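You operate a simulated robot arm through the tools that you are given. There is no shell and no other tool. Be economical: measure what you need, move in short steps, check, and stop when the job is done.

The job below is to be done with a simulated robot arm. You get a single attempt, and the scene is never put back.

## Task
Move the table lamp's plug to the strip's other socket so that the lamp lights up.
Fine: console and lamp knob off before the plug moves; console stays off; lamp on and lit at the end.

The check looks at the end state, three seconds after you hand in, the way a careful person would. Anything else that was tipped, shoved, dropped, spilled or broken makes it a failure.

## Robot
A 7-joint arm with a two-finger parallel gripper, fixed in place. Base frame: the origin is at the foot of the arm, x ahead of it, y to its left, z up. Units: cm, rad, N and s.
With the tool pointing down near the work surface it reaches from about 48 to 92 cm from the base axis. Its first joint turns from -2.007 to 2.007 rad. Payload 3.91 kg.
The tool frame sits at the grasp point between the pads (the TCP): z along the fingers, y along the line on which they close. The tips reach 3 cm beyond it. Largest opening 11 cm; finger width 2, thickness 1; the body of the gripper, 4.8 by 11.2 cm, starts 5.5 cm behind the TCP.
Orientation is that of the tool frame in the base frame, as a unit quaternion [w, x, y, z]. With the fingers straight down and closing along the base's y, the tool's x points along the base's -x, its y along +y and its z along -z.

## Interface
- The arm moves only by the tool step_arm. Its argument "commands" is a list that holds one entry, the list of rows, each a list of 7 numbers: the shift along the tool's x, y, z in units of 150 mm (1.0 is 150 mm), then the turn, a rotation vector about the tool's x, y, z in units of 180 degrees (1.0 is 180 degrees), then the gripper command, from -1 (fully open) to 1 (shut), values between in proportion. In form: [[[tx, ty, tz, rx, ry, rz, fingers], ...]]. A call has 1 to 8 rows; each row is the pose to reach, as a shift and turn from the pose commanded when the call began, along the tool's axes at that moment. A call with a number of a shift or a turn outside -1 to 1 is refused whole. Rows are played at 5 a second. More than 5 cm and 0.15 rad between two rows, or a gripper value outside its range, and nothing of the call is played. A pose out of reach is approached as far as the arm can. The call stops where the force on the tool passes 40 N (or 10 N more than at its start, if that is more) or the arm is blocked; 0.2 s more then pass. The fingers move at their own pace (about 15.3 cm/s each) and stop on an object; they squeeze with about 41 N. The grip force told is the motor's: it shows also when the fingers shut on nothing. Time passes only in rows, and 0.2 s behind the last, so rows that repeat a pose let the fingers close. The reply holds the time, the measured pose of the TCP, the force on the tool along the base axes, the opening and the grip force, in the units named above and with some noise, and new pictures: "pictures" is both (left out), scene, wrist or none.
- Cameras (640 x 400 px; columns grow to the right, rows downward): "scene" is fixed at [22.87, -66.07, 154.46]; the picture's right is [0.96, -0.28, 0.00], its down [-0.12, -0.43, -0.89] and it looks along [0.25, 0.86, -0.45] (base axes); focal length 338 px, centre (320, 200). "wrist" rides on the gripper at [-3.6, 0, -5.7] in the tool frame; the picture's right is [0.00, -1.00, 0.00], its down [0.97, 0.00, -0.24] and it looks along [0.24, 0.00, 0.97] (tool axes); focal length 218 px, centre (320, 200).
- raise_lower(by): slides the trunk up (or, below 0, down) by that many cm; the arm rides with it, the base frame stays. It gives what a move gives, with no picture.
- probe_pixels(camera, pixels): there is no depth. For up to 12 entries [column, row, z] of the newest picture of that camera ("zoom" is the newest enlarged one), the place [x, y] in the base frame at which the ray of that pixel passes the height z, good to about 0.3 cm, but the place of the scene camera against the robot may be out by one fixed shift of up to 1.8 cm in any direction. It takes no simulated time.
- close_up(camera, box): a new picture of the part [left, top, right, bottom] of that camera's present view, enlarged. It takes no simulated time.
- job_done(): hands the job in; it is judged then, once.

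Keep the steps short. Do not move on a guess: measure, check each grasp and each placing, and mend mistakes. In all there are 80 turns and 150 pictures (those below and enlarged ones count). Leave the gripper open and the arm clear of the work at the hand-in unless told otherwise, and finish with a single line.

The tools are called after "Request:" as name(argument=value, ...) on one line, values as JSON. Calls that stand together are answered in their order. step_arm: Moves the arm, as the interface text tells. Its arguments: {"type":"object","properties":{"commands":{"type":"array"},"pictures":{"type":"string","enum":["both","scene","wrist","none"]}},"required":["commands"]} The other tools are called the same way: raise_lower (by) slides the trunk up or down; probe_pixels (camera, pixels) gives the place at which the rays of pixels pass given heights; close_up (camera, box) takes an enlarged picture of a part of a camera's view; job_done () hands the job in.

At the start:

```text
clock: 0.0
ee_pos: [38.61, 38.52, 111.6]
tcp_rot: [0.0, 0.0, 1.0, -0.001]
contact_force: [0.1, -0.1, -1.1]
grip_width: 11.0
gripper_force: 0.0
trunk travel left (down, up): [-72.5, 26.5]
```

scene: 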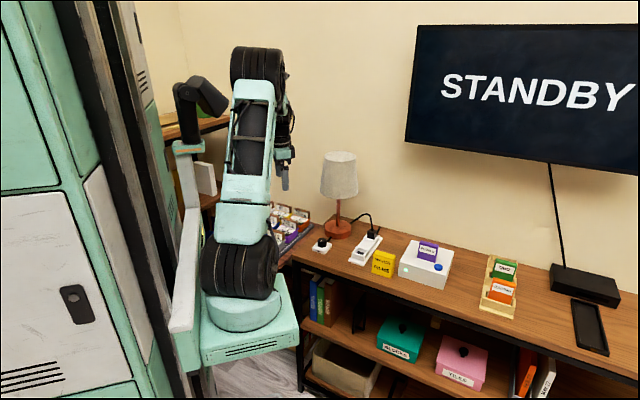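
wrist: 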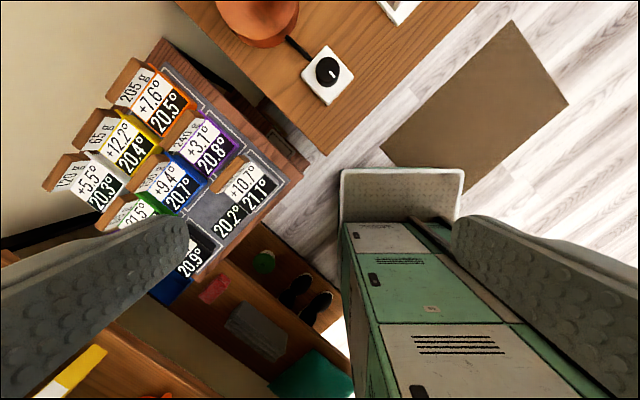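

I start by enlarging the area with the lamp, knob, strip and console (columns 290-460, rows 140-290).

Request:
close_up(camera="scene", box=[300, 200, 460, 300])

Request:
close_up(camera="scene", box=[300, 215, 396, 275])

```text
4.00 times, centred on (380, 250) of scene
```

zoom: 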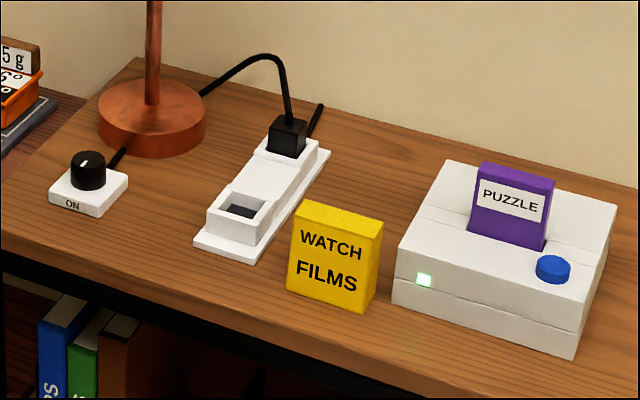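

```text
6.67 times, centred on (348, 245) of scene
```

zoom: 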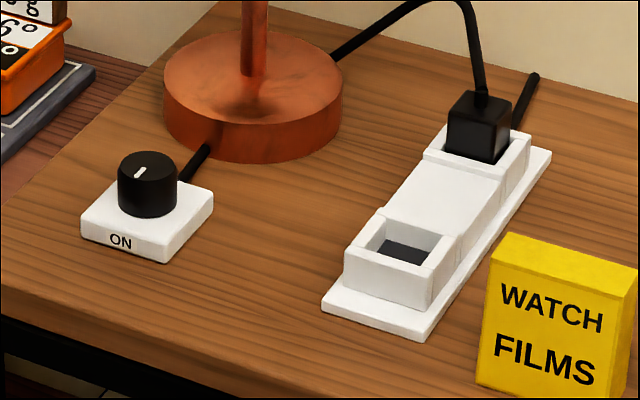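

The console LED is green (on). The plug sits in the far socket, the near one is empty. I measure the positions of the pieces from the last enlarged picture.

Request:
probe_pixels(camera="zoom", pixels=[[147, 160, 84.5], [80, 238, 81.0], [213, 200, 82.0], [164, 262, 81.0], [323, 312, 81.0], [425, 342, 81.0], [405, 252, 83.5], [480, 150, 84], [480, 100, 87], [240, 150, 81], [550, 155, 81.5]])

Request:
probe_pixels(camera="scene", pixels=[[438, 267, 88], [398, 277, 81], [444, 289, 81], [454, 250, 88], [411, 240, 88], [338, 152, 110], [372, 277, 81], [394, 276, 81], [428, 243, 90], [300, 258, 81], [406, 269, 84]])

```text
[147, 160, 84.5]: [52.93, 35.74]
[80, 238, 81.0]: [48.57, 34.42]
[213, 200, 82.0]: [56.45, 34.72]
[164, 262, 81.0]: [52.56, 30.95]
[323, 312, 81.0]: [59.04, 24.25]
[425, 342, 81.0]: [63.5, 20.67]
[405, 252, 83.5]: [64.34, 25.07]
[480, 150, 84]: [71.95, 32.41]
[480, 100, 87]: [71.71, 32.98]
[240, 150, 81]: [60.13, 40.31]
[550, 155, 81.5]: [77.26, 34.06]
```

```text
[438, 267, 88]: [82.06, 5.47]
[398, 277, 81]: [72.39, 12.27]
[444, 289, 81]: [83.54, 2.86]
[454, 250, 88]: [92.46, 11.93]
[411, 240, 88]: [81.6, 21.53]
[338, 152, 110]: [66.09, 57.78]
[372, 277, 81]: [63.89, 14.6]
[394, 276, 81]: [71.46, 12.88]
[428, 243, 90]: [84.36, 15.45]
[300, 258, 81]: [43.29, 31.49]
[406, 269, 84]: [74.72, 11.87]
```

I move the open hand above the knob and strip at constant height, to look down with the wrist camera. Four rows of 4.4 cm.

Request:
step_arm(commands=[[[-0.24, -0.175, 0, 0, 0, 0, -1], [-0.48, -0.35, 0, 0, 0, 0, -1], [-0.72, -0.525, 0, 0, 0, 0, -1], [-0.95, -0.7, 0, 0, 0, 0, -1], [-0.95, -0.7, 0, 0, 0, 0, -1]]])

```text
clock: 1.2
ee_pos: [52.82, 27.76, 111.69]
tcp_rot: [0.0, 0.0, 1.0, 0.001]
contact_force: [0.0, -0.5, -0.2]
grip_width: 11.0
gripper_force: 0.1
trunk travel left (down, up): [-72.5, 26.5]
```

scene: 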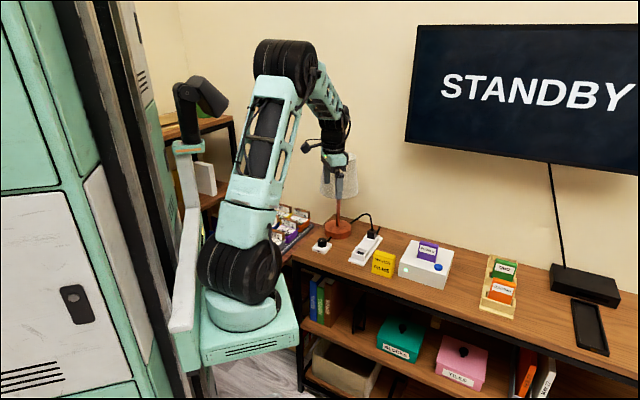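
wrist: 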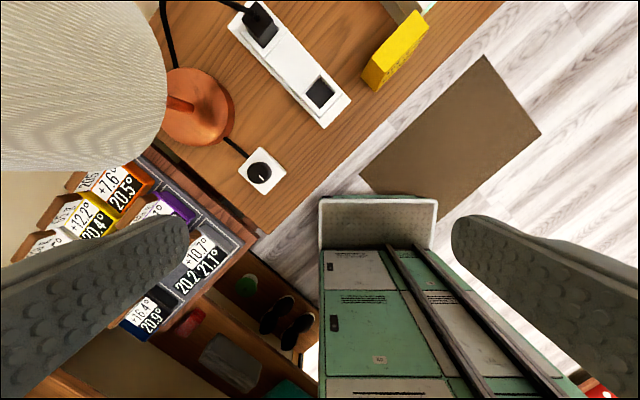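

I enlarge the wrist view of the knob and strip.

Request:
close_up(camera="wrist", box=[200, 0, 360, 100])

Request:
close_up(camera="wrist", box=[220, 140, 300, 200])

Request:
probe_pixels(camera="wrist", pixels=[[260, 173, 84.5], [262, 147, 82], [239, 169, 82], [264, 195, 82], [287, 178, 82], [319, 92, 83], [265, 35, 85], [325, 127, 81], [350, 98, 81], [229, 25, 81], [361, 77, 88], [437, 11, 88]])

```text
4.00 times, centred on (280, 50) of wrist
```

zoom: 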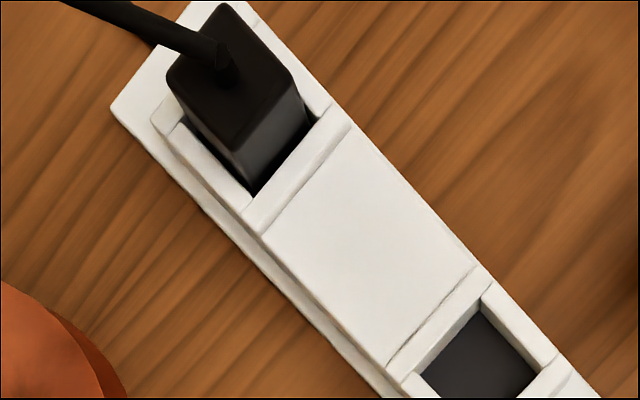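

```text
6.67 times, centred on (260, 170) of wrist
```

zoom: 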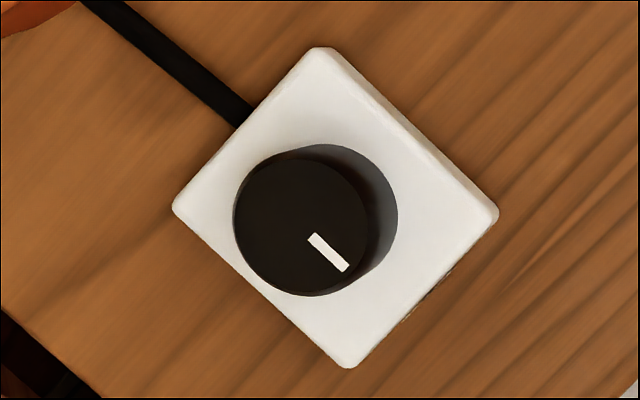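

```text
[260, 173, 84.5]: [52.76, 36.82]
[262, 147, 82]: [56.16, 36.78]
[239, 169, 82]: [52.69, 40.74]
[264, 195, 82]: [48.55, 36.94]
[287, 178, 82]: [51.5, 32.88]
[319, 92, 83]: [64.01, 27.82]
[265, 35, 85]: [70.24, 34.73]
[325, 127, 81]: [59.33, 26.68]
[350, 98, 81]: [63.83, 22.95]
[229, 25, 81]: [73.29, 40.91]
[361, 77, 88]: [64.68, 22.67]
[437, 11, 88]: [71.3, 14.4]
```

The knob mark points towards the front (ON). Now I go above the console to measure its button; two legs at constant height, clear of everything.

Request:
step_arm(commands=[[[-0.22, -0.22, 0, 0, 0, 0, 0], [-0.44, -0.44, 0, 0, 0, 0, 1], [-0.66, -0.66, 0, 0, 0, 0, 1], [-0.88, -0.88, 0, 0, 0, 0, 1]]], pictures="none")

Request:
step_arm(commands=[[[-0.22, -0.2, 0, 0, 0, 0, 1], [-0.44, -0.4, 0, 0, 0, 0, 1], [-0.6, -0.5, 0, 0, 0, 0, 1], [-0.6, -0.5, 0, 0, 0, 0, 1]]])

```text
clock: 2.2
ee_pos: [66.01, 14.72, 111.57]
tcp_rot: [-0.001, -0.001, 1.0, 0.0]
contact_force: [-0.6, -0.1, 0.0]
grip_width: 0.01
gripper_force: 37.9
trunk travel left (down, up): [-72.5, 26.5]
```

```text
clock: 3.2
ee_pos: [75.25, 6.95, 111.66]
tcp_rot: [0.0, -0.001, 1.0, 0.001]
contact_force: [0.3, 0.4, 0.3]
grip_width: 0.02
gripper_force: 37.6
trunk travel left (down, up): [-72.5, 26.5]
```

scene: 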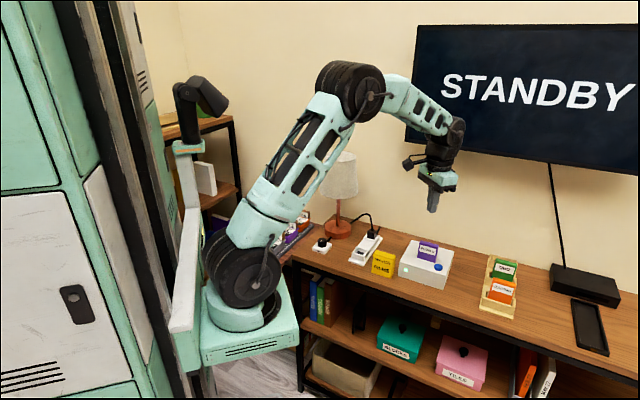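
wrist: 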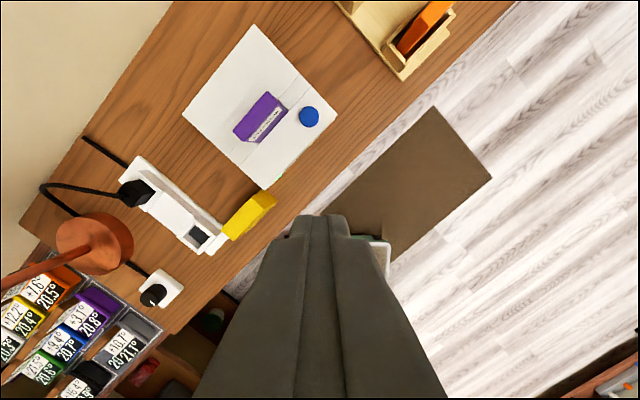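

I probe the button in both cameras at several heights to find its height.

Request:
probe_pixels(camera="wrist", pixels=[[309, 117, 84], [309, 117, 86], [309, 117, 88], [309, 117, 90], [264, 188, 86], [183, 109, 86], [254, 24, 86], [337, 114, 86]])

Request:
probe_pixels(camera="scene", pixels=[[438, 267, 84], [438, 267, 86], [438, 267, 88], [438, 267, 90], [398.5, 270, 86], [445, 281, 86], [398, 277, 80.8], [444, 289, 80.8]])

Request:
close_up(camera="wrist", box=[240, 70, 340, 200])

Request:
close_up(camera="scene", box=[390, 230, 460, 295])

```text
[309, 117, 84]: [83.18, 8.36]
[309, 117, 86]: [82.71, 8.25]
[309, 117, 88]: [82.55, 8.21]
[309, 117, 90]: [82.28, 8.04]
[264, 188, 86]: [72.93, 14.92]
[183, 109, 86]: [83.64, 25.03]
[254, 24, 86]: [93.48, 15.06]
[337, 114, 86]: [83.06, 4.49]
```

```text
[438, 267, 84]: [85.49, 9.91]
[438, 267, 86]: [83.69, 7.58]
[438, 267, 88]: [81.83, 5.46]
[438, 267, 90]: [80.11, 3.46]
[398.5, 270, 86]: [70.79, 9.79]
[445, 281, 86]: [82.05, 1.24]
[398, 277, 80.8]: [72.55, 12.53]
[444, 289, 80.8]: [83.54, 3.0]
```

```text
3.08 times, centred on (290, 135) of wrist
```

zoom: 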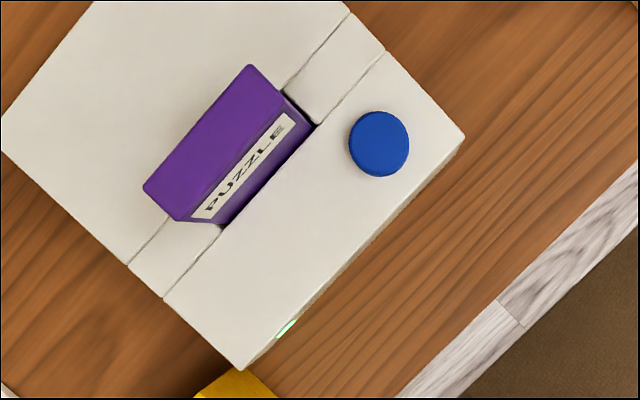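

```text
6.15 times, centred on (425, 262) of scene
```

zoom: 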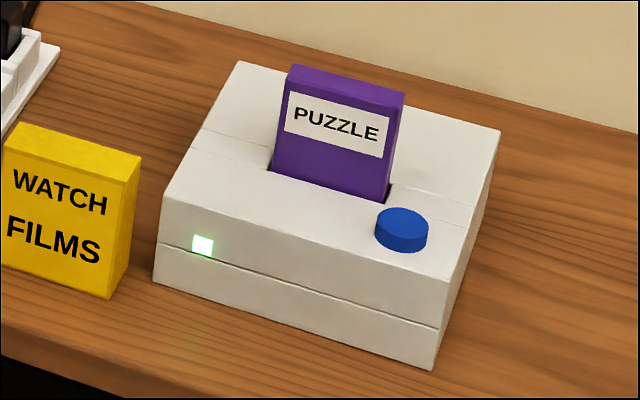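

I check the purple cartridge's top height, since the gripper body will pass near it.

Request:
probe_pixels(camera="wrist", pixels=[[278, 99.3, 90], [278, 99.3, 92], [278, 99.3, 94]])

Request:
probe_pixels(camera="scene", pixels=[[438, 244.6, 90], [438, 244.6, 92], [438, 244.6, 94]])

```text
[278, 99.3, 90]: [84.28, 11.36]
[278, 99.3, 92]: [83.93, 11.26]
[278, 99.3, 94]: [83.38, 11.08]
```

```text
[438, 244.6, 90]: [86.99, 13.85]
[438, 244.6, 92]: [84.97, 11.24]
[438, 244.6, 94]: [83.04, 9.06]
```

Cartridge top is about z 91.5; the gripper body will stay above 94. I move over the button (82.6, 8.2) with shut fingers and descend to z≈97.

Request:
step_arm(commands=[[[-0.245, 0.042, 0.0, 0, 0, 0, 1], [-0.49, 0.083, 0.1, 0, 0, 0, 1], [-0.49, 0.083, 0.4, 0, 0, 0, 1], [-0.49, 0.083, 0.7, 0, 0, 0, 1], [-0.49, 0.083, 0.95, 0, 0, 0, 1], [-0.49, 0.083, 0.95, 0, 0, 0, 1]]])

```text
clock: 4.6
ee_pos: [82.2, 8.21, 97.44]
tcp_rot: [0.0, 0.0, 1.0, 0.001]
contact_force: [0.1, -0.6, 0.3]
grip_width: 0.01
gripper_force: 37.5
trunk travel left (down, up): [-72.5, 26.5]
```

scene: 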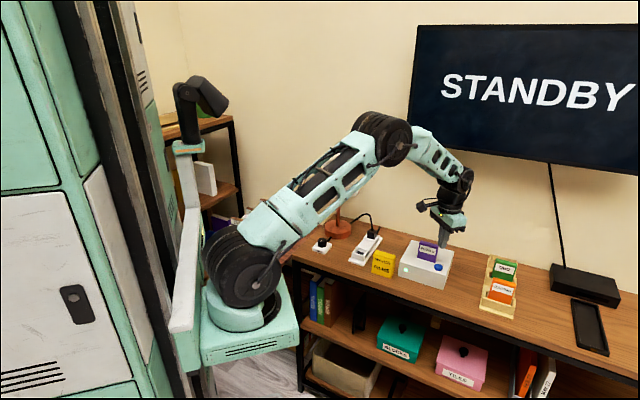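
wrist: 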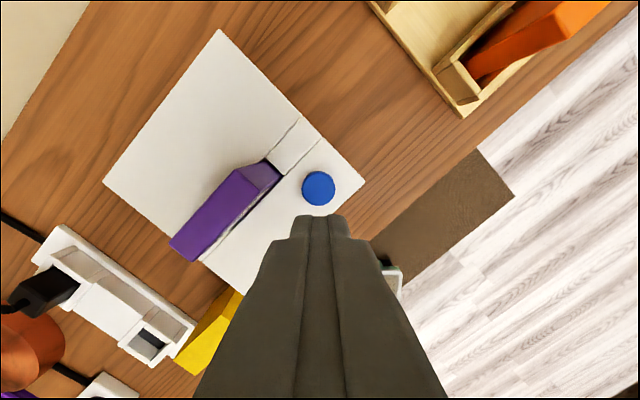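

I re-measure the button from closer.

Request:
probe_pixels(camera="wrist", pixels=[[318, 188, 85.5], [318, 188, 86.5], [318, 188, 87.5]])

```text
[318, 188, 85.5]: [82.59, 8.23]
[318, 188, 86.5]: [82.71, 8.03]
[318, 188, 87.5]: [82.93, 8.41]
```

I centre on the button and step down in small increments to feel contact.

Request:
step_arm(commands=[[[-0.033, 0, 0.2, 0, 0, 0, 1], [-0.033, 0, 0.4, 0, 0, 0, 1], [-0.033, 0, 0.467, 0, 0, 0, 1], [-0.033, 0, 0.487, 0, 0, 0, 1], [-0.033, 0, 0.507, 0, 0, 0, 1]]])

```text
clock: 5.8
ee_pos: [82.92, 8.34, 89.88]
tcp_rot: [0.0, 0.0, 1.0, 0.001]
contact_force: [-1.5, 0.2, 1.4]
grip_width: 0.01
gripper_force: 37.2
trunk travel left (down, up): [-72.5, 26.5]
```

scene: 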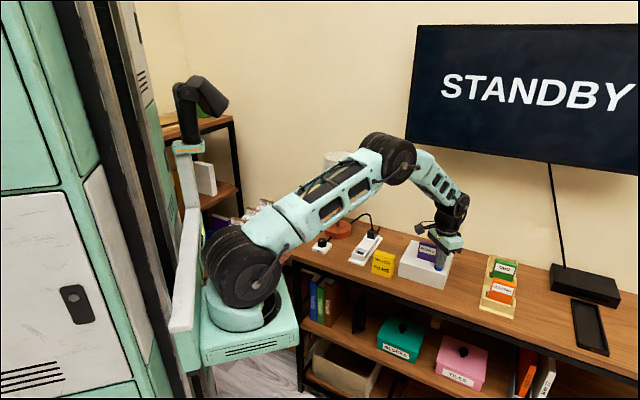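
wrist: 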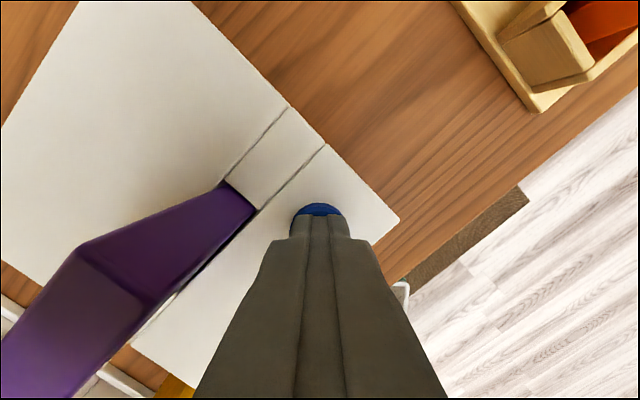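

The LED may already have changed; I enlarge it.

Request:
close_up(camera="scene", box=[390, 230, 460, 295])

```text
6.15 times, centred on (425, 262) of scene
```

zoom: 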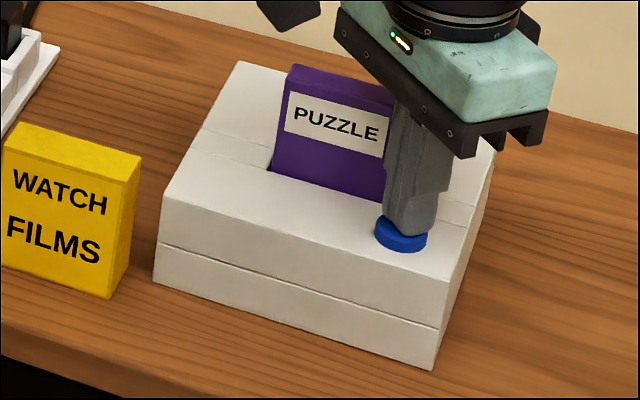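

The LED is out: the console is off. I lift straight up, then check that it stays off.

Request:
step_arm(commands=[[[0, 0, -0.1, 0, 0, 0, 1], [0, 0, -0.4, 0, 0, 0, 1], [0, 0, -0.7, 0, 0, 0, 1], [0, 0, -1.0, 0, 0, 0, 1], [0, 0, -1.0, 0, 0, 0, 1]]], pictures="none")

Request:
close_up(camera="scene", box=[390, 230, 460, 295])

```text
clock: 7.0
ee_pos: [82.68, 8.05, 104.88]
tcp_rot: [0.001, 0.0, 1.0, 0.001]
contact_force: [0.0, 0.2, 0.8]
grip_width: 0.01
gripper_force: 37.8
trunk travel left (down, up): [-72.5, 26.5]
```

```text
6.15 times, centred on (425, 262) of scene
```

zoom: 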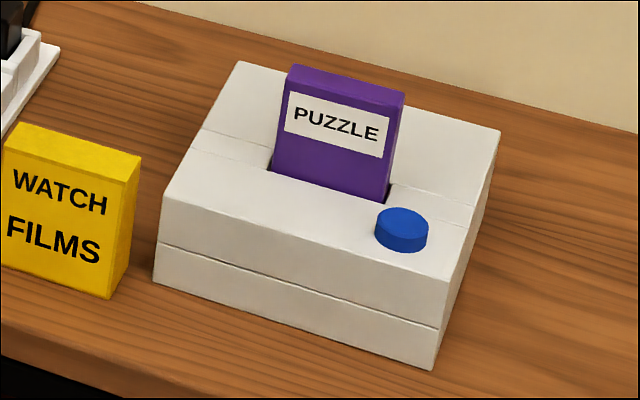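

The console stays off. Next is the knob: I need to see where "OFF" is labelled. I move the hand back in front of the lamp (keeping well clear of the shade) to the knob's left side.

Request:
step_arm(commands=[[[0.25, 0.12, 0, 0, 0, 0, 1], [0.5, 0.24, 0, 0, 0, 0, 1], [0.75, 0.36, 0, 0, 0, 0, 1], [1.0, 0.48, 0, 0, 0, 0, 0.5], [1.0, 0.73, 0, 0, 0, 0, 0]]], pictures="none")

Request:
step_arm(commands=[[[0.22, 0.22, 0, 0, 0, 0, 0], [0.44, 0.44, 0, 0, 0, 0, 0], [0.66, 0.66, 0, 0, 0, 0, 0], [0.88, 0.88, 0, 0, 0, 0, 0], [1.0, 0.98, 0, 0, 0, 0, 0]]], pictures="none")

Request:
step_arm(commands=[[[0.28, 0.12, 0, 0, 0, 0, 0], [0.56, 0.24, 0.1, 0, 0, 0, 0], [0.8, 0.4, 0.2, 0, 0, 0, 0], [0.8, 0.4, 0.4, 0, 0, 0, 0], [0.8, 0.4, 0.4, 0, 0, 0, 0]]])

```text
clock: 8.2
ee_pos: [67.5, 19.19, 104.63]
tcp_rot: [0.0, 0.001, 1.0, 0.002]
contact_force: [0.0, -0.1, 0.8]
grip_width: 5.51
gripper_force: 0.1
trunk travel left (down, up): [-72.5, 26.5]
```

```text
clock: 9.4
ee_pos: [52.75, 33.99, 104.92]
tcp_rot: [0.001, 0.001, 1.0, 0.001]
contact_force: [0.4, -0.9, -0.5]
grip_width: 5.51
gripper_force: 0.1
trunk travel left (down, up): [-72.5, 26.5]
```

```text
clock: 10.6
ee_pos: [40.79, 39.9, 99.06]
tcp_rot: [0.0, 0.0, 1.0, 0.001]
contact_force: [0.9, -0.2, 0.7]
grip_width: 5.48
gripper_force: 0.1
trunk travel left (down, up): [-72.5, 26.5]
```

scene: 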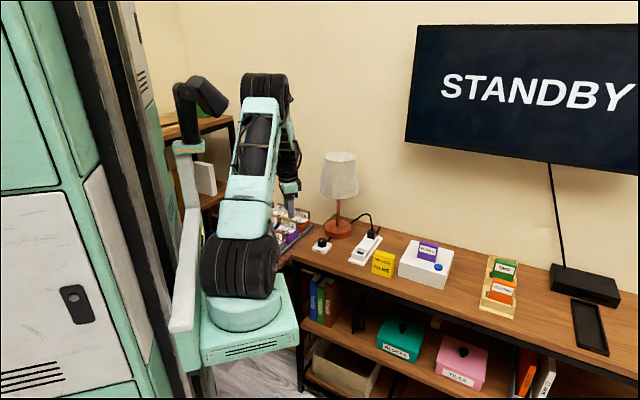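
wrist: 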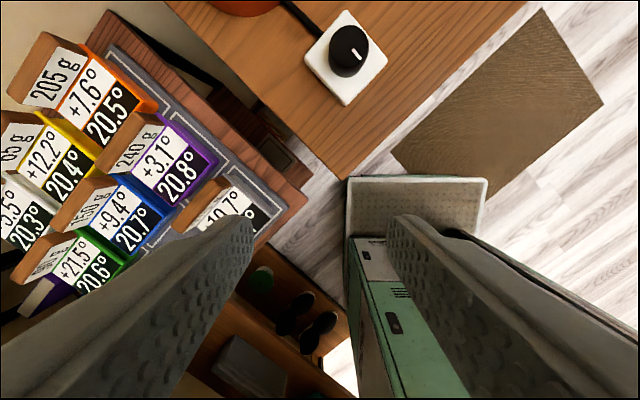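

Request:
close_up(camera="wrist", box=[290, 0, 400, 110])

```text
3.64 times, centred on (345, 55) of wrist
```

zoom: 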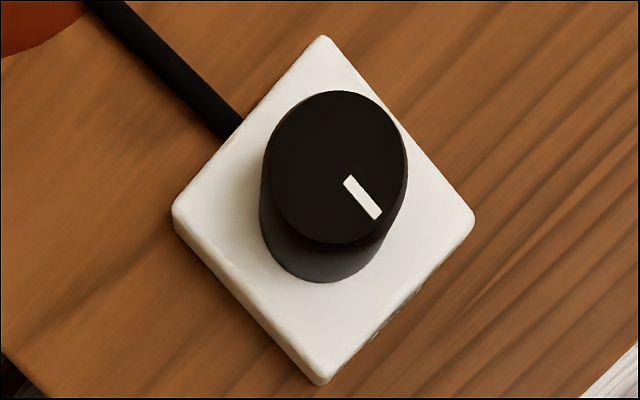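

The left face is blank, ON is at the front; I will turn and watch mark and label. I now measure the lamp's post, base and shade for clearance.

Request:
probe_pixels(camera="scene", pixels=[[337.8, 226.2, 84], [324.5, 227.5, 84], [351.3, 226.3, 84], [338, 190, 97], [338, 190, 99], [338, 190, 101], [320, 193, 99], [357, 195, 99], [338, 197, 99], [320.4, 241.5, 84.5]])

Request:
close_up(camera="scene", box=[290, 145, 390, 255])

Request:
probe_pixels(camera="wrist", pixels=[[349, 44, 84], [349, 44, 85], [347, 10, 82.3], [305, 52, 82.3], [345, 105, 82.3], [387, 58, 82.3]])

```text
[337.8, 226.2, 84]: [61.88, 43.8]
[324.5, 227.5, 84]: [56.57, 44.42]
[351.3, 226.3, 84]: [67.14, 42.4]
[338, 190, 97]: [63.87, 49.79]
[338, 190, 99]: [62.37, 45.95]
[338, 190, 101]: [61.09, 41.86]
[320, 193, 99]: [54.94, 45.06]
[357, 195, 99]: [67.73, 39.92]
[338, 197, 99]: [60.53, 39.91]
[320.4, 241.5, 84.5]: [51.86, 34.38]
```

```text
3.64 times, centred on (340, 200) of scene
```

zoom: 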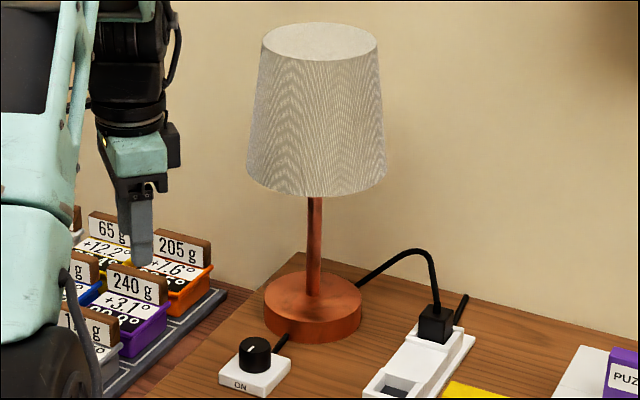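

```text
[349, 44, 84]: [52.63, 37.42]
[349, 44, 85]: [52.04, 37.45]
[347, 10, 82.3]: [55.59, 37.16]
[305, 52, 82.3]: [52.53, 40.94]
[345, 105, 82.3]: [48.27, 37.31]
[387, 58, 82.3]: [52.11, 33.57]
```

Knob axis ≈ (52.2, 37.0); lamp post ≈ 13 cm from it, so the shade leaves about 6 cm. I'll tilt the hand 15° towards the front, away from the shade, and come to about 6 cm above grasp height to check alignment.

Request:
step_arm(commands=[[[0, 0, 0, -0.03, -0.03, 0, 0], [0, 0, 0, -0.059, -0.059, 0, 0], [-0.25, -0.07, 0.1, -0.059, -0.059, 0, 0], [-0.5, -0.15, 0.25, -0.059, -0.059, 0, 0], [-0.733, -0.22, 0.4, -0.059, -0.059, 0, 0], [-0.733, -0.22, 0.47, -0.059, -0.059, 0, 0], [-0.733, -0.22, 0.47, -0.059, -0.059, 0, 0]]])

```text
clock: 12.2
ee_pos: [51.85, 36.61, 91.7]
tcp_rot: [0.093, 0.0, 0.991, 0.094]
contact_force: [0.9, -0.2, -1.0]
grip_width: 5.5
gripper_force: 0.1
trunk travel left (down, up): [-72.5, 26.5]
```

scene: 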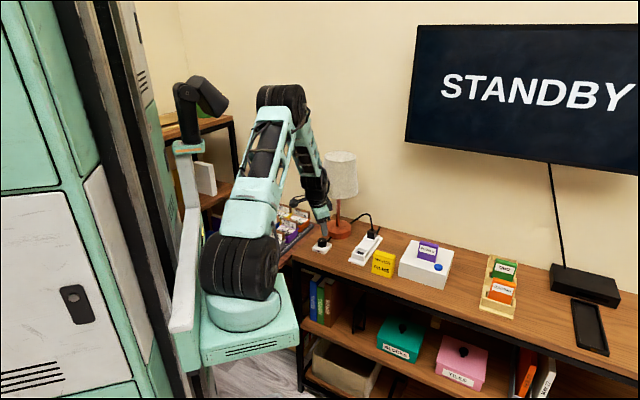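
wrist: 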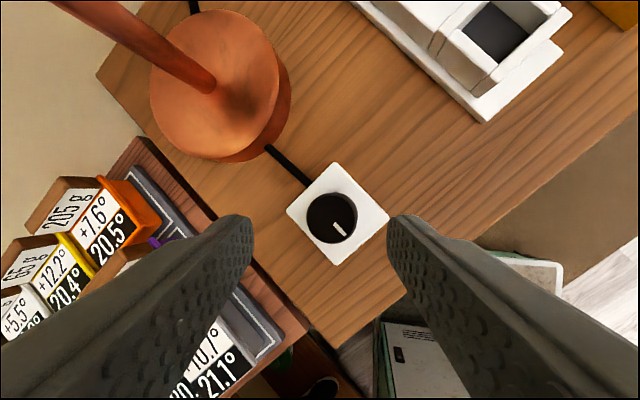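

Alignment looks fair. I measure the knob from here.

Request:
probe_pixels(camera="wrist", pixels=[[331, 217, 84.5], [306, 214, 84.5], [357, 217, 84.5], [335, 163, 82.3], [286, 211, 82.3], [335, 265, 82.3], [389, 214, 82.3], [212, 85, 84]])

Request:
close_up(camera="wrist", box=[275, 155, 400, 275])

Request:
close_up(camera="scene", box=[280, 150, 400, 260])

```text
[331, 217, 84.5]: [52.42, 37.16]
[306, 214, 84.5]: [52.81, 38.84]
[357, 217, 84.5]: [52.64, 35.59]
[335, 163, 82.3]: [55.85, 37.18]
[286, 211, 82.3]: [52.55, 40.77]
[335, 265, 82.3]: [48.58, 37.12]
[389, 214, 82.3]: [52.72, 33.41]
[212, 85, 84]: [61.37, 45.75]
```

```text
3.33 times, centred on (338, 215) of wrist
```

zoom: 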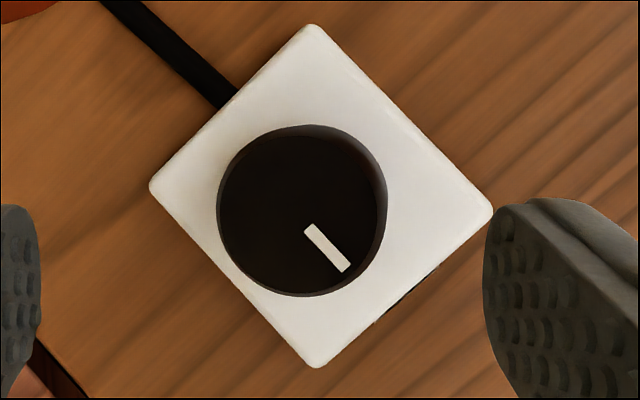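

```text
3.64 times, centred on (340, 205) of scene
```

zoom: 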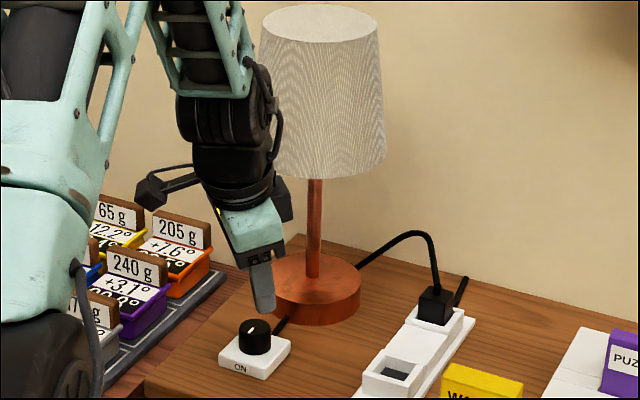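

The pads tilt sideways with this lean, so I re-orient: tilt only about the closing axis (lean towards -x), which keeps both fingertips at the same height. Still hovering at z≈91.

Request:
step_arm(commands=[[[0.003, 0.012, 0.026, 0.03, -0.012, -0.004, 0], [0.007, 0.024, 0.052, 0.0593, -0.0238, -0.0077, 0], [0.007, 0.024, 0.052, 0.0593, -0.0238, -0.0077, 0]]], pictures="wrist")

```text
clock: 13.0
ee_pos: [51.93, 37.16, 91.09]
tcp_rot: [0.131, 0.0, 0.991, 0.001]
contact_force: [0.5, -0.4, 0.0]
grip_width: 5.49
gripper_force: 0.0
trunk travel left (down, up): [-72.5, 26.5]
```

wrist: 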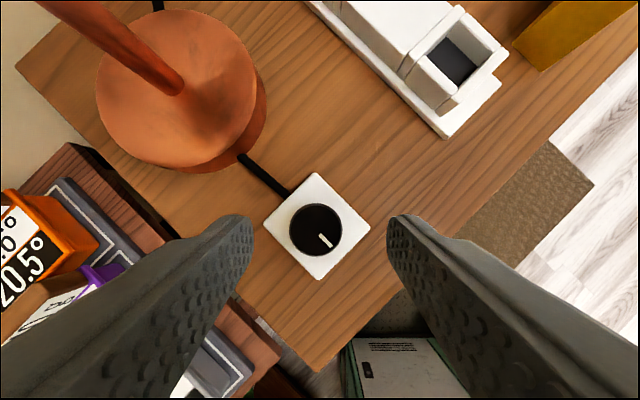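

Centred (knob at column 316, finger midpoint ~320). Descend 5.2 cm vertically.

Request:
step_arm(commands=[[[0.03, 0, 0.112, 0, 0, 0, 0], [0.06, 0, 0.223, 0, 0, 0, 0], [0.075, 0, 0.28, 0, 0, 0, 0], [0.09, 0, 0.335, 0, 0, 0, 0], [0.09, 0, 0.335, 0, 0, 0, 0]]])

```text
clock: 14.2
ee_pos: [51.98, 37.11, 85.73]
tcp_rot: [0.131, 0.001, 0.991, 0.0]
contact_force: [0.6, 0.0, 0.9]
grip_width: 5.48
gripper_force: 0.2
trunk travel left (down, up): [-72.5, 26.5]
```

scene: 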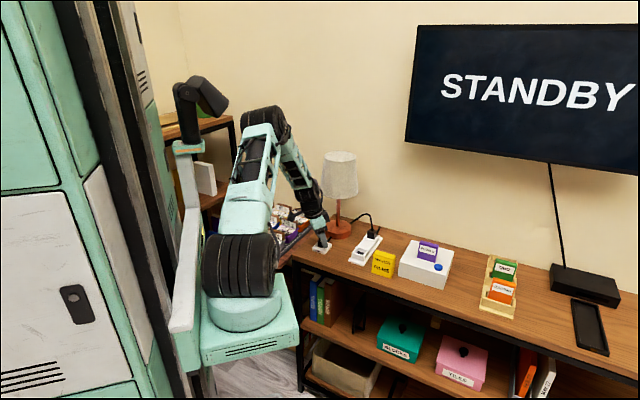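
wrist: 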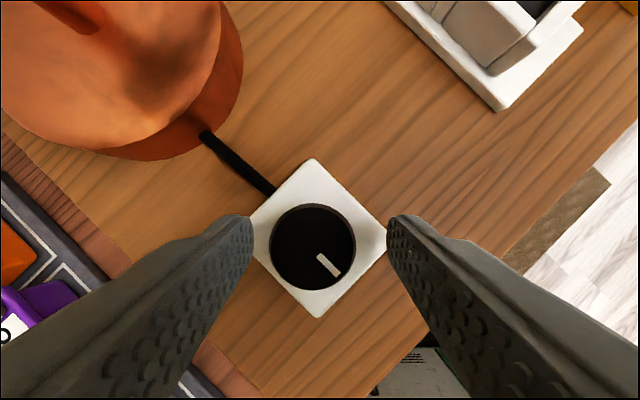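

Tips flank the knob at the right height; the knob centre (column 313) is ~0.25 cm to +y. Shift by that and close gently, then hold.

Request:
step_arm(commands=[[[0, 0.018, 0, 0, 0, 0, 0], [0, 0.018, 0, 0, 0, 0, 0.3], [0, 0.018, 0, 0, 0, 0, 0.6], [0, 0.018, 0, 0, 0, 0, 0.6]]])

```text
clock: 15.2
ee_pos: [52.0, 37.38, 85.88]
tcp_rot: [0.131, -0.001, 0.991, 0.002]
contact_force: [0.5, 3.9, -1.9]
grip_width: 3.35
gripper_force: 45.2
trunk travel left (down, up): [-72.5, 26.5]
```

scene: 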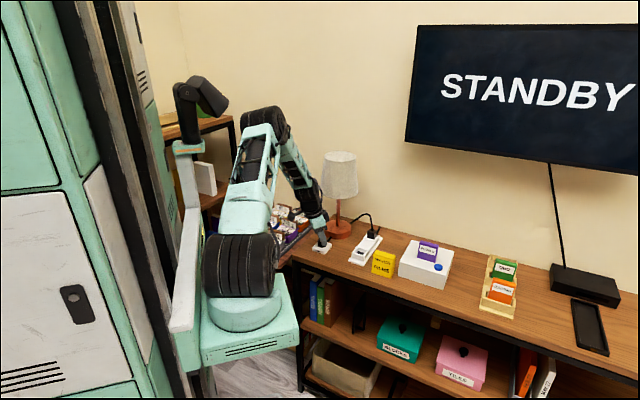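
wrist: 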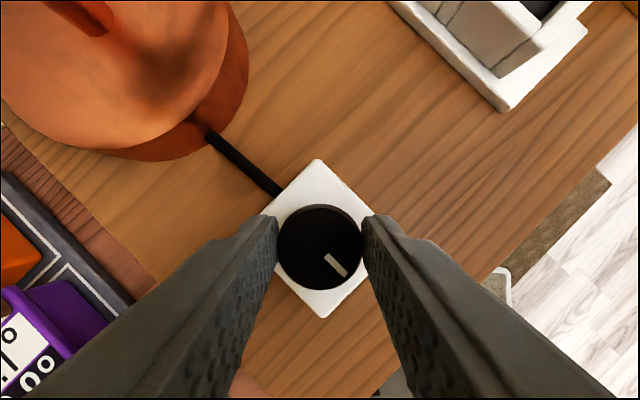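

Gripped at width 3.35 cm. Now a trial turn of 20° counter-clockwise (seen from above) about the knob's vertical axis, watching the force and the mark.

Request:
step_arm(commands=[[[0, -0.0044, 0, -0.0096, 0, -0.0358, 0.6], [-0.001, -0.0087, 0, -0.0192, 0, -0.0715, 0.6], [-0.002, -0.013, 0, -0.0288, 0, -0.1073, 0.6]]])

Request:
close_up(camera="wrist", box=[250, 140, 390, 330])

```text
clock: 16.0
ee_pos: [51.89, 37.34, 85.87]
tcp_rot: [0.128, -0.172, 0.976, 0.024]
contact_force: [1.0, 8.1, 2.0]
grip_width: 3.34
gripper_force: 44.9
trunk travel left (down, up): [-72.5, 26.5]
```

scene: 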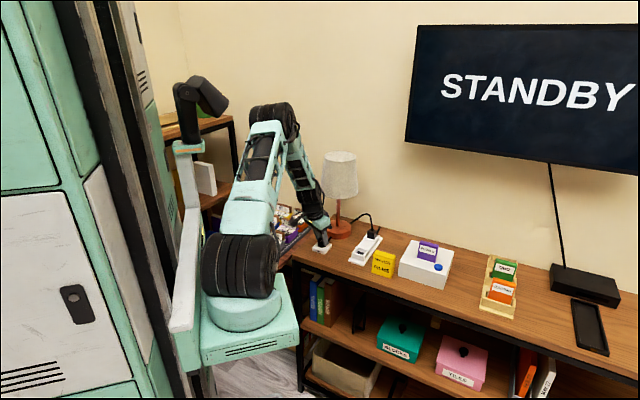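
wrist: 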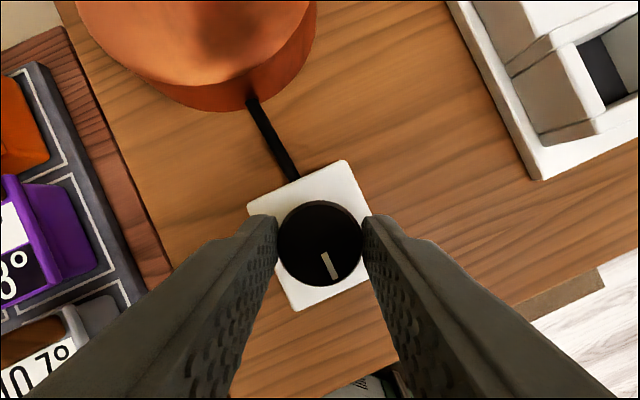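

```text
2.11 times, centred on (320, 235) of wrist
```

zoom: 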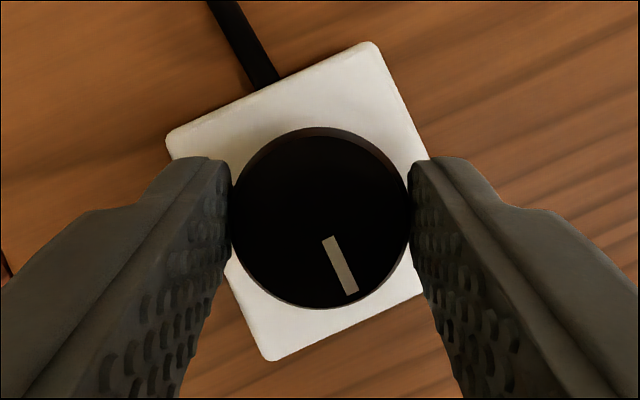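

The mark kept its place relative to the plate, so the fingers slipped: counter-clockwise is the end stop. I now turn clockwise 40° from here with the same grip.

Request:
step_arm(commands=[[[0, 0.0053, 0, 0.0115, 0, 0.0429, 0.6], [-0.0014, 0.0105, 0, 0.023, 0, 0.0858, 0.6], [-0.003, 0.0155, 0.001, 0.0345, 0, 0.1288, 0.6], [-0.0055, 0.02, 0.0015, 0.046, 0, 0.1717, 0.6], [-0.0086, 0.0244, 0.0023, 0.0576, 0, 0.2147, 0.6]]], pictures="wrist")

Request:
close_up(camera="scene", box=[280, 150, 400, 260])

```text
clock: 17.2
ee_pos: [51.86, 37.53, 85.92]
tcp_rot: [0.128, 0.174, 0.976, -0.024]
contact_force: [-1.5, 5.4, 0.2]
grip_width: 3.32
gripper_force: 44.7
trunk travel left (down, up): [-72.5, 26.5]
```

wrist: 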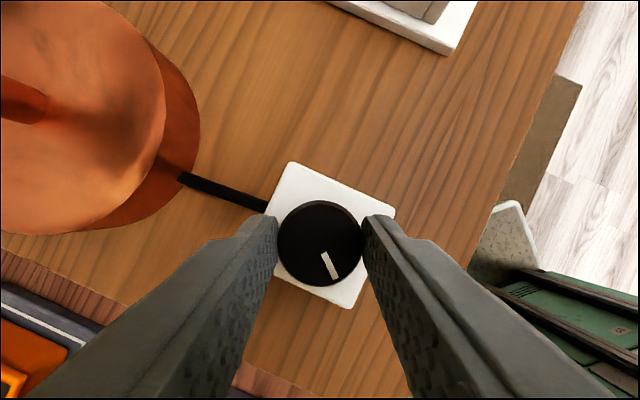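

```text
3.64 times, centred on (340, 205) of scene
```

zoom: 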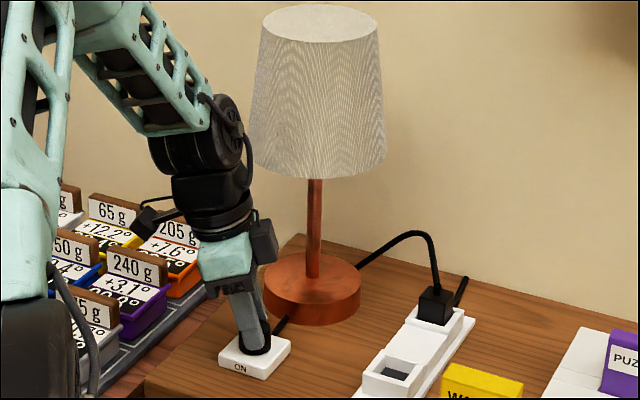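

The knob now turns with the fingers (mark moved about 40° relative to the plate). To avoid leaning towards the lamp I open, swing back 60° counter-clockwise without the knob, and will regrip.

Request:
step_arm(commands=[[[0, 0, 0, 0, 0, 0, 0], [0, 0, 0, 0, 0, 0, 0]]], pictures="none")

Request:
step_arm(commands=[[[-0.0003, -0.005, 0, -0.0108, 0, -0.0402, 0], [-0.0013, -0.0098, 0, -0.0216, 0, -0.0805, 0], [-0.0028, -0.0145, 0.001, -0.0324, 0, -0.1207, 0], [-0.0049, -0.019, 0.0013, -0.0432, 0, -0.161, 0], [-0.0076, -0.0231, 0.002, -0.054, 0, -0.2012, 0], [-0.0107, -0.0269, 0.003, -0.0648, 0, -0.2415, 0], [-0.0144, -0.0301, 0.004, -0.0756, 0, -0.2817, 0], [-0.0184, -0.0329, 0.0049, -0.0864, 0, -0.322, 0]]])

```text
clock: 17.8
ee_pos: [51.98, 37.61, 85.86]
tcp_rot: [0.129, 0.173, 0.976, -0.024]
contact_force: [-0.6, -0.1, -0.3]
grip_width: 5.51
gripper_force: 0.1
trunk travel left (down, up): [-72.5, 26.5]
```

```text
clock: 19.6
ee_pos: [51.96, 37.04, 85.98]
tcp_rot: [0.123, -0.34, 0.931, 0.045]
contact_force: [-0.2, -1.2, -0.5]
grip_width: 5.5
gripper_force: 0.2
trunk travel left (down, up): [-72.5, 26.5]
```

scene: 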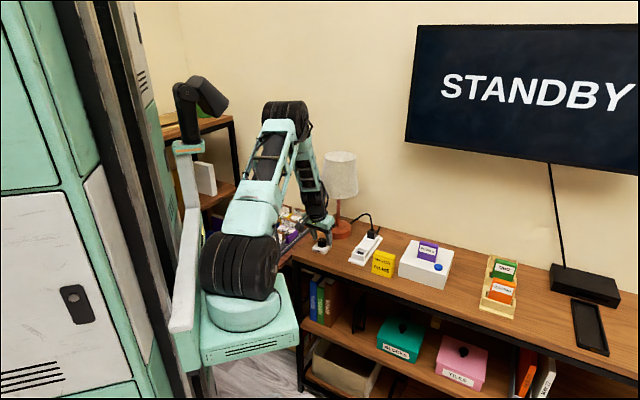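
wrist: 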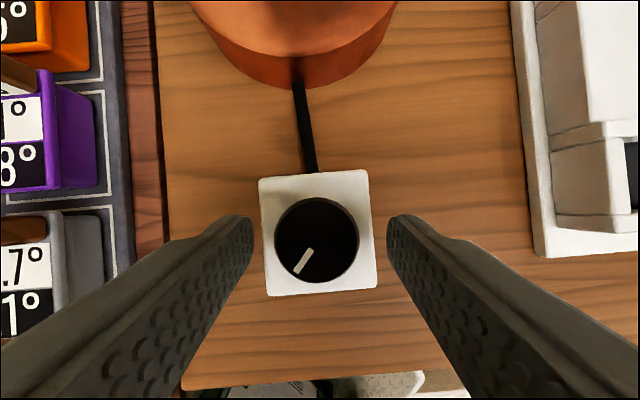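

Nicely aligned. Close (separate call), then turn clockwise another 56°.

Request:
step_arm(commands=[[[0, 0.006, 0, 0, 0, 0, 0.3], [0, 0.006, 0, 0, 0, 0, 0.6], [0, 0.006, 0, 0, 0, 0, 0.6]]], pictures="none")

Request:
step_arm(commands=[[[-0.0004, 0.0053, 0, 0.0115, 0, 0.0429, 0.6], [-0.0014, 0.0105, 0, 0.023, 0, 0.0858, 0.6], [-0.0032, 0.0155, 0.001, 0.0345, 0, 0.1288, 0.6], [-0.0056, 0.0201, 0.0015, 0.046, 0, 0.1717, 0.6], [-0.0086, 0.0244, 0.0023, 0.0576, 0, 0.2147, 0.6], [-0.0121, 0.0282, 0.003, 0.069, 0, 0.2576, 0.6], [-0.0162, 0.0315, 0.0043, 0.0806, 0, 0.3006, 0.6]]])

Request:
close_up(camera="scene", box=[300, 215, 396, 275])

```text
clock: 20.4
ee_pos: [51.87, 37.1, 85.88]
tcp_rot: [0.122, -0.339, 0.932, 0.045]
contact_force: [-3.3, 3.7, 0.1]
grip_width: 3.35
gripper_force: 45.2
trunk travel left (down, up): [-72.5, 26.5]
```

```text
clock: 22.0
ee_pos: [51.92, 37.49, 85.97]
tcp_rot: [0.13, 0.139, 0.982, -0.018]
contact_force: [-2.4, 0.4, 5.4]
grip_width: 3.34
gripper_force: 45.3
trunk travel left (down, up): [-72.5, 26.5]
```

scene: 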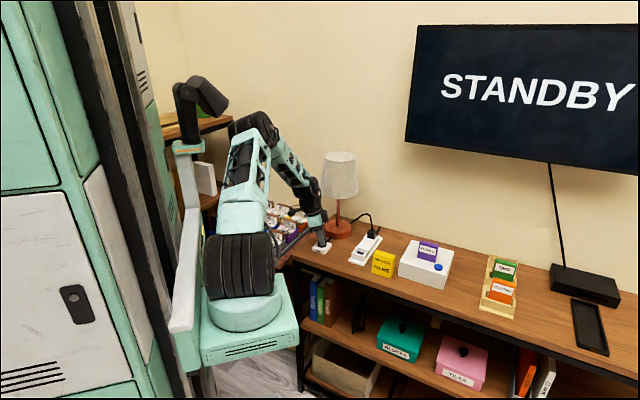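
wrist: 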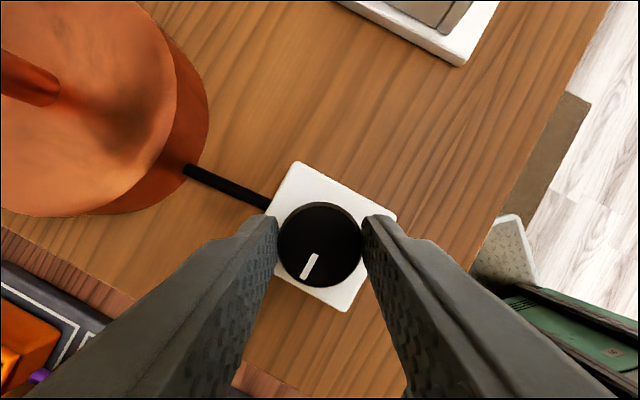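

```text
6.67 times, centred on (348, 245) of scene
```

zoom: 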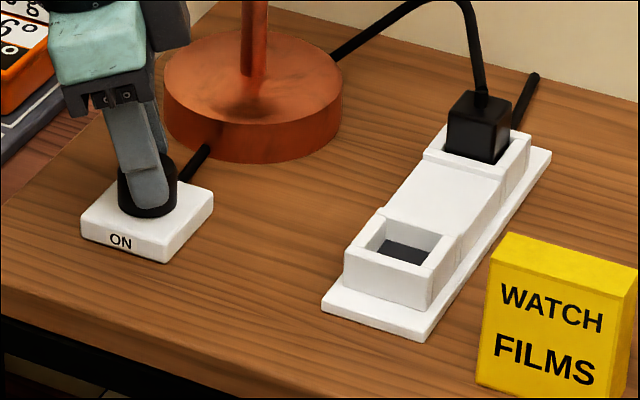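

The mark now points 90° away from ON, seemingly at the end stop. I open and lift straight up 12 cm, then inspect.

Request:
step_arm(commands=[[[0, 0, 0, 0, 0, 0, 0], [0, 0, 0, 0, 0, 0, 0], [-0.07, 0, -0.258, 0, 0, 0, 0], [-0.14, 0, -0.515, 0, 0, 0, 0], [-0.207, 0, -0.773, 0, 0, 0, 0], [-0.207, 0, -0.773, 0, 0, 0, 0]]])

Request:
close_up(camera="scene", box=[300, 215, 396, 275])

```text
clock: 23.4
ee_pos: [53.47, 35.96, 96.55]
tcp_rot: [0.13, 0.155, 0.979, -0.035]
contact_force: [0.4, -0.3, 0.0]
grip_width: 5.5
gripper_force: 0.1
trunk travel left (down, up): [-72.5, 26.5]
```

scene: 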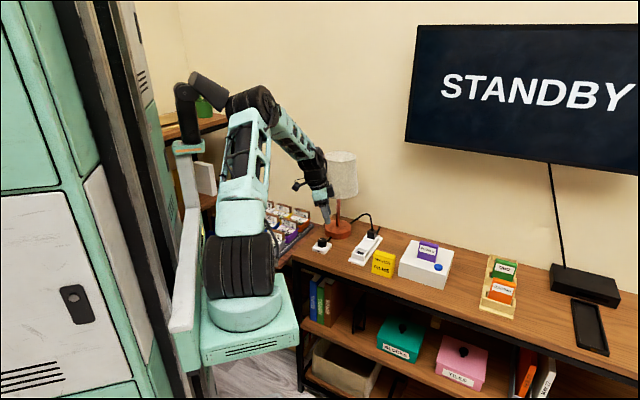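
wrist: 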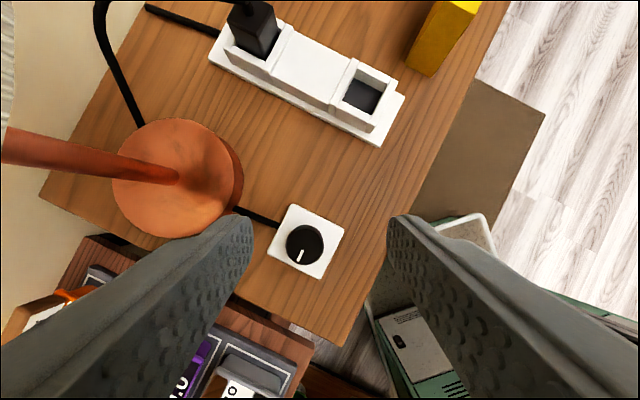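

```text
6.67 times, centred on (348, 245) of scene
```

zoom: 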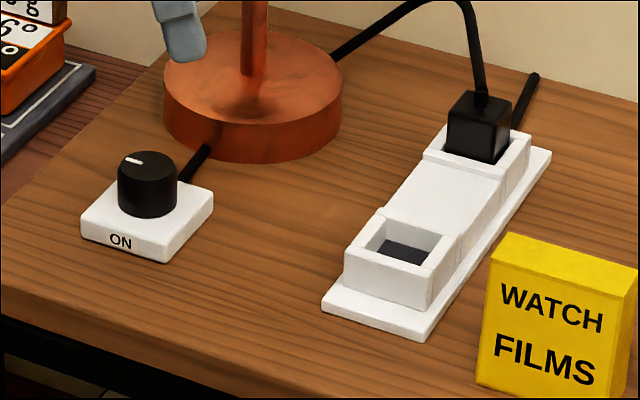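

The knob points at the other stop, 90° from ON: off. The plug comes next. I move away from the lamp to hover over the strip while turning the hand so the fingers close along the strip, leaning 15° to the right (away from the shade).

Request:
step_arm(commands=[[[-0.16, -0.07, 0.02, 0, 0.0, 0.0, 0], [-0.32, -0.14, 0.04, 0, 0.0327, 0.0326, 0], [-0.48, -0.21, 0.06, 0, 0.0653, 0.0652, 0], [-0.64, -0.28, 0.08, 0, 0.098, 0.0977, 0], [-0.8, -0.35, 0.1, 0, 0.1306, 0.1303, 0], [-0.955, -0.42, 0.118, 0, 0.1632, 0.1628, 0], [-0.955, -0.42, 0.118, 0, 0.1632, 0.1628, 0]]])

```text
clock: 25.0
ee_pos: [63.77, 27.77, 100.06]
tcp_rot: [-0.122, 0.381, 0.915, 0.051]
contact_force: [-0.4, -0.9, -0.8]
grip_width: 5.51
gripper_force: 0.1
trunk travel left (down, up): [-72.5, 26.5]
```

scene: 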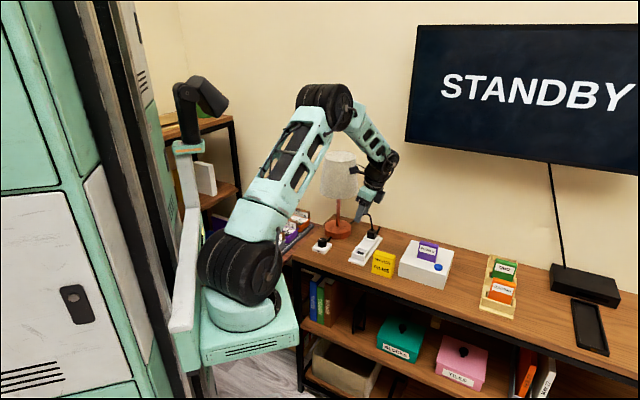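
wrist: 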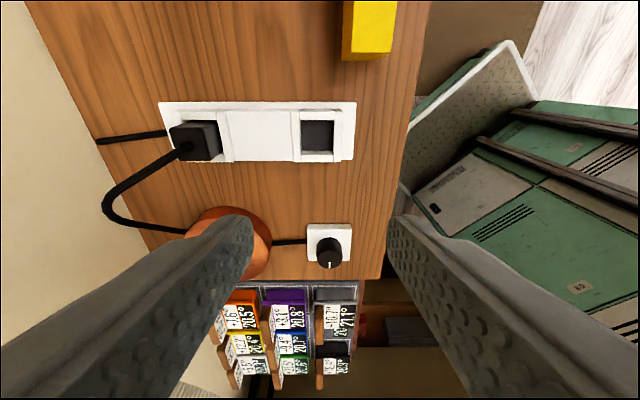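

The strip is horizontal in the picture, so yaw is right. I enlarge and measure the sockets and plug.

Request:
close_up(camera="wrist", box=[140, 90, 370, 170])

Request:
probe_pixels(camera="wrist", pixels=[[302, 122, 83.5], [333, 122, 83.5], [302, 150, 83.5], [333, 150, 83.5], [186, 151, 87], [173, 126, 87], [158, 102, 81.5], [357, 102, 81.5], [354, 161, 81.5], [192, 142, 84]])

```text
2.78 times, centred on (255, 130) of wrist
```

zoom: 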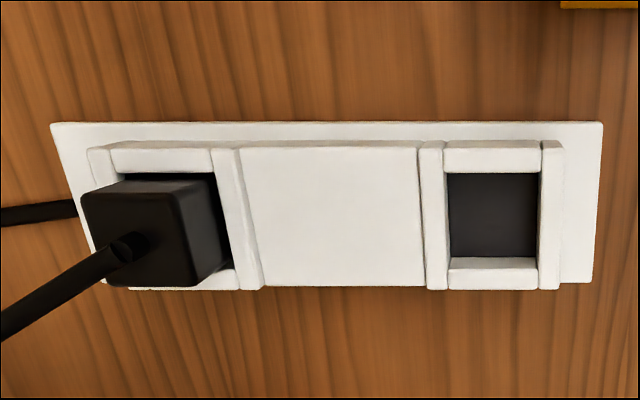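

```text
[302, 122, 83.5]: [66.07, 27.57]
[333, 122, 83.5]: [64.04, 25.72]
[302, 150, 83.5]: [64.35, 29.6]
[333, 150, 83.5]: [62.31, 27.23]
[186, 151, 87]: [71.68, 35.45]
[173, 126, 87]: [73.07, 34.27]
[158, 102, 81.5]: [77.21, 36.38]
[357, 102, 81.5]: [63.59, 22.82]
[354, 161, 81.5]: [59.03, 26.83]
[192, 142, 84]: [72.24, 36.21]
```

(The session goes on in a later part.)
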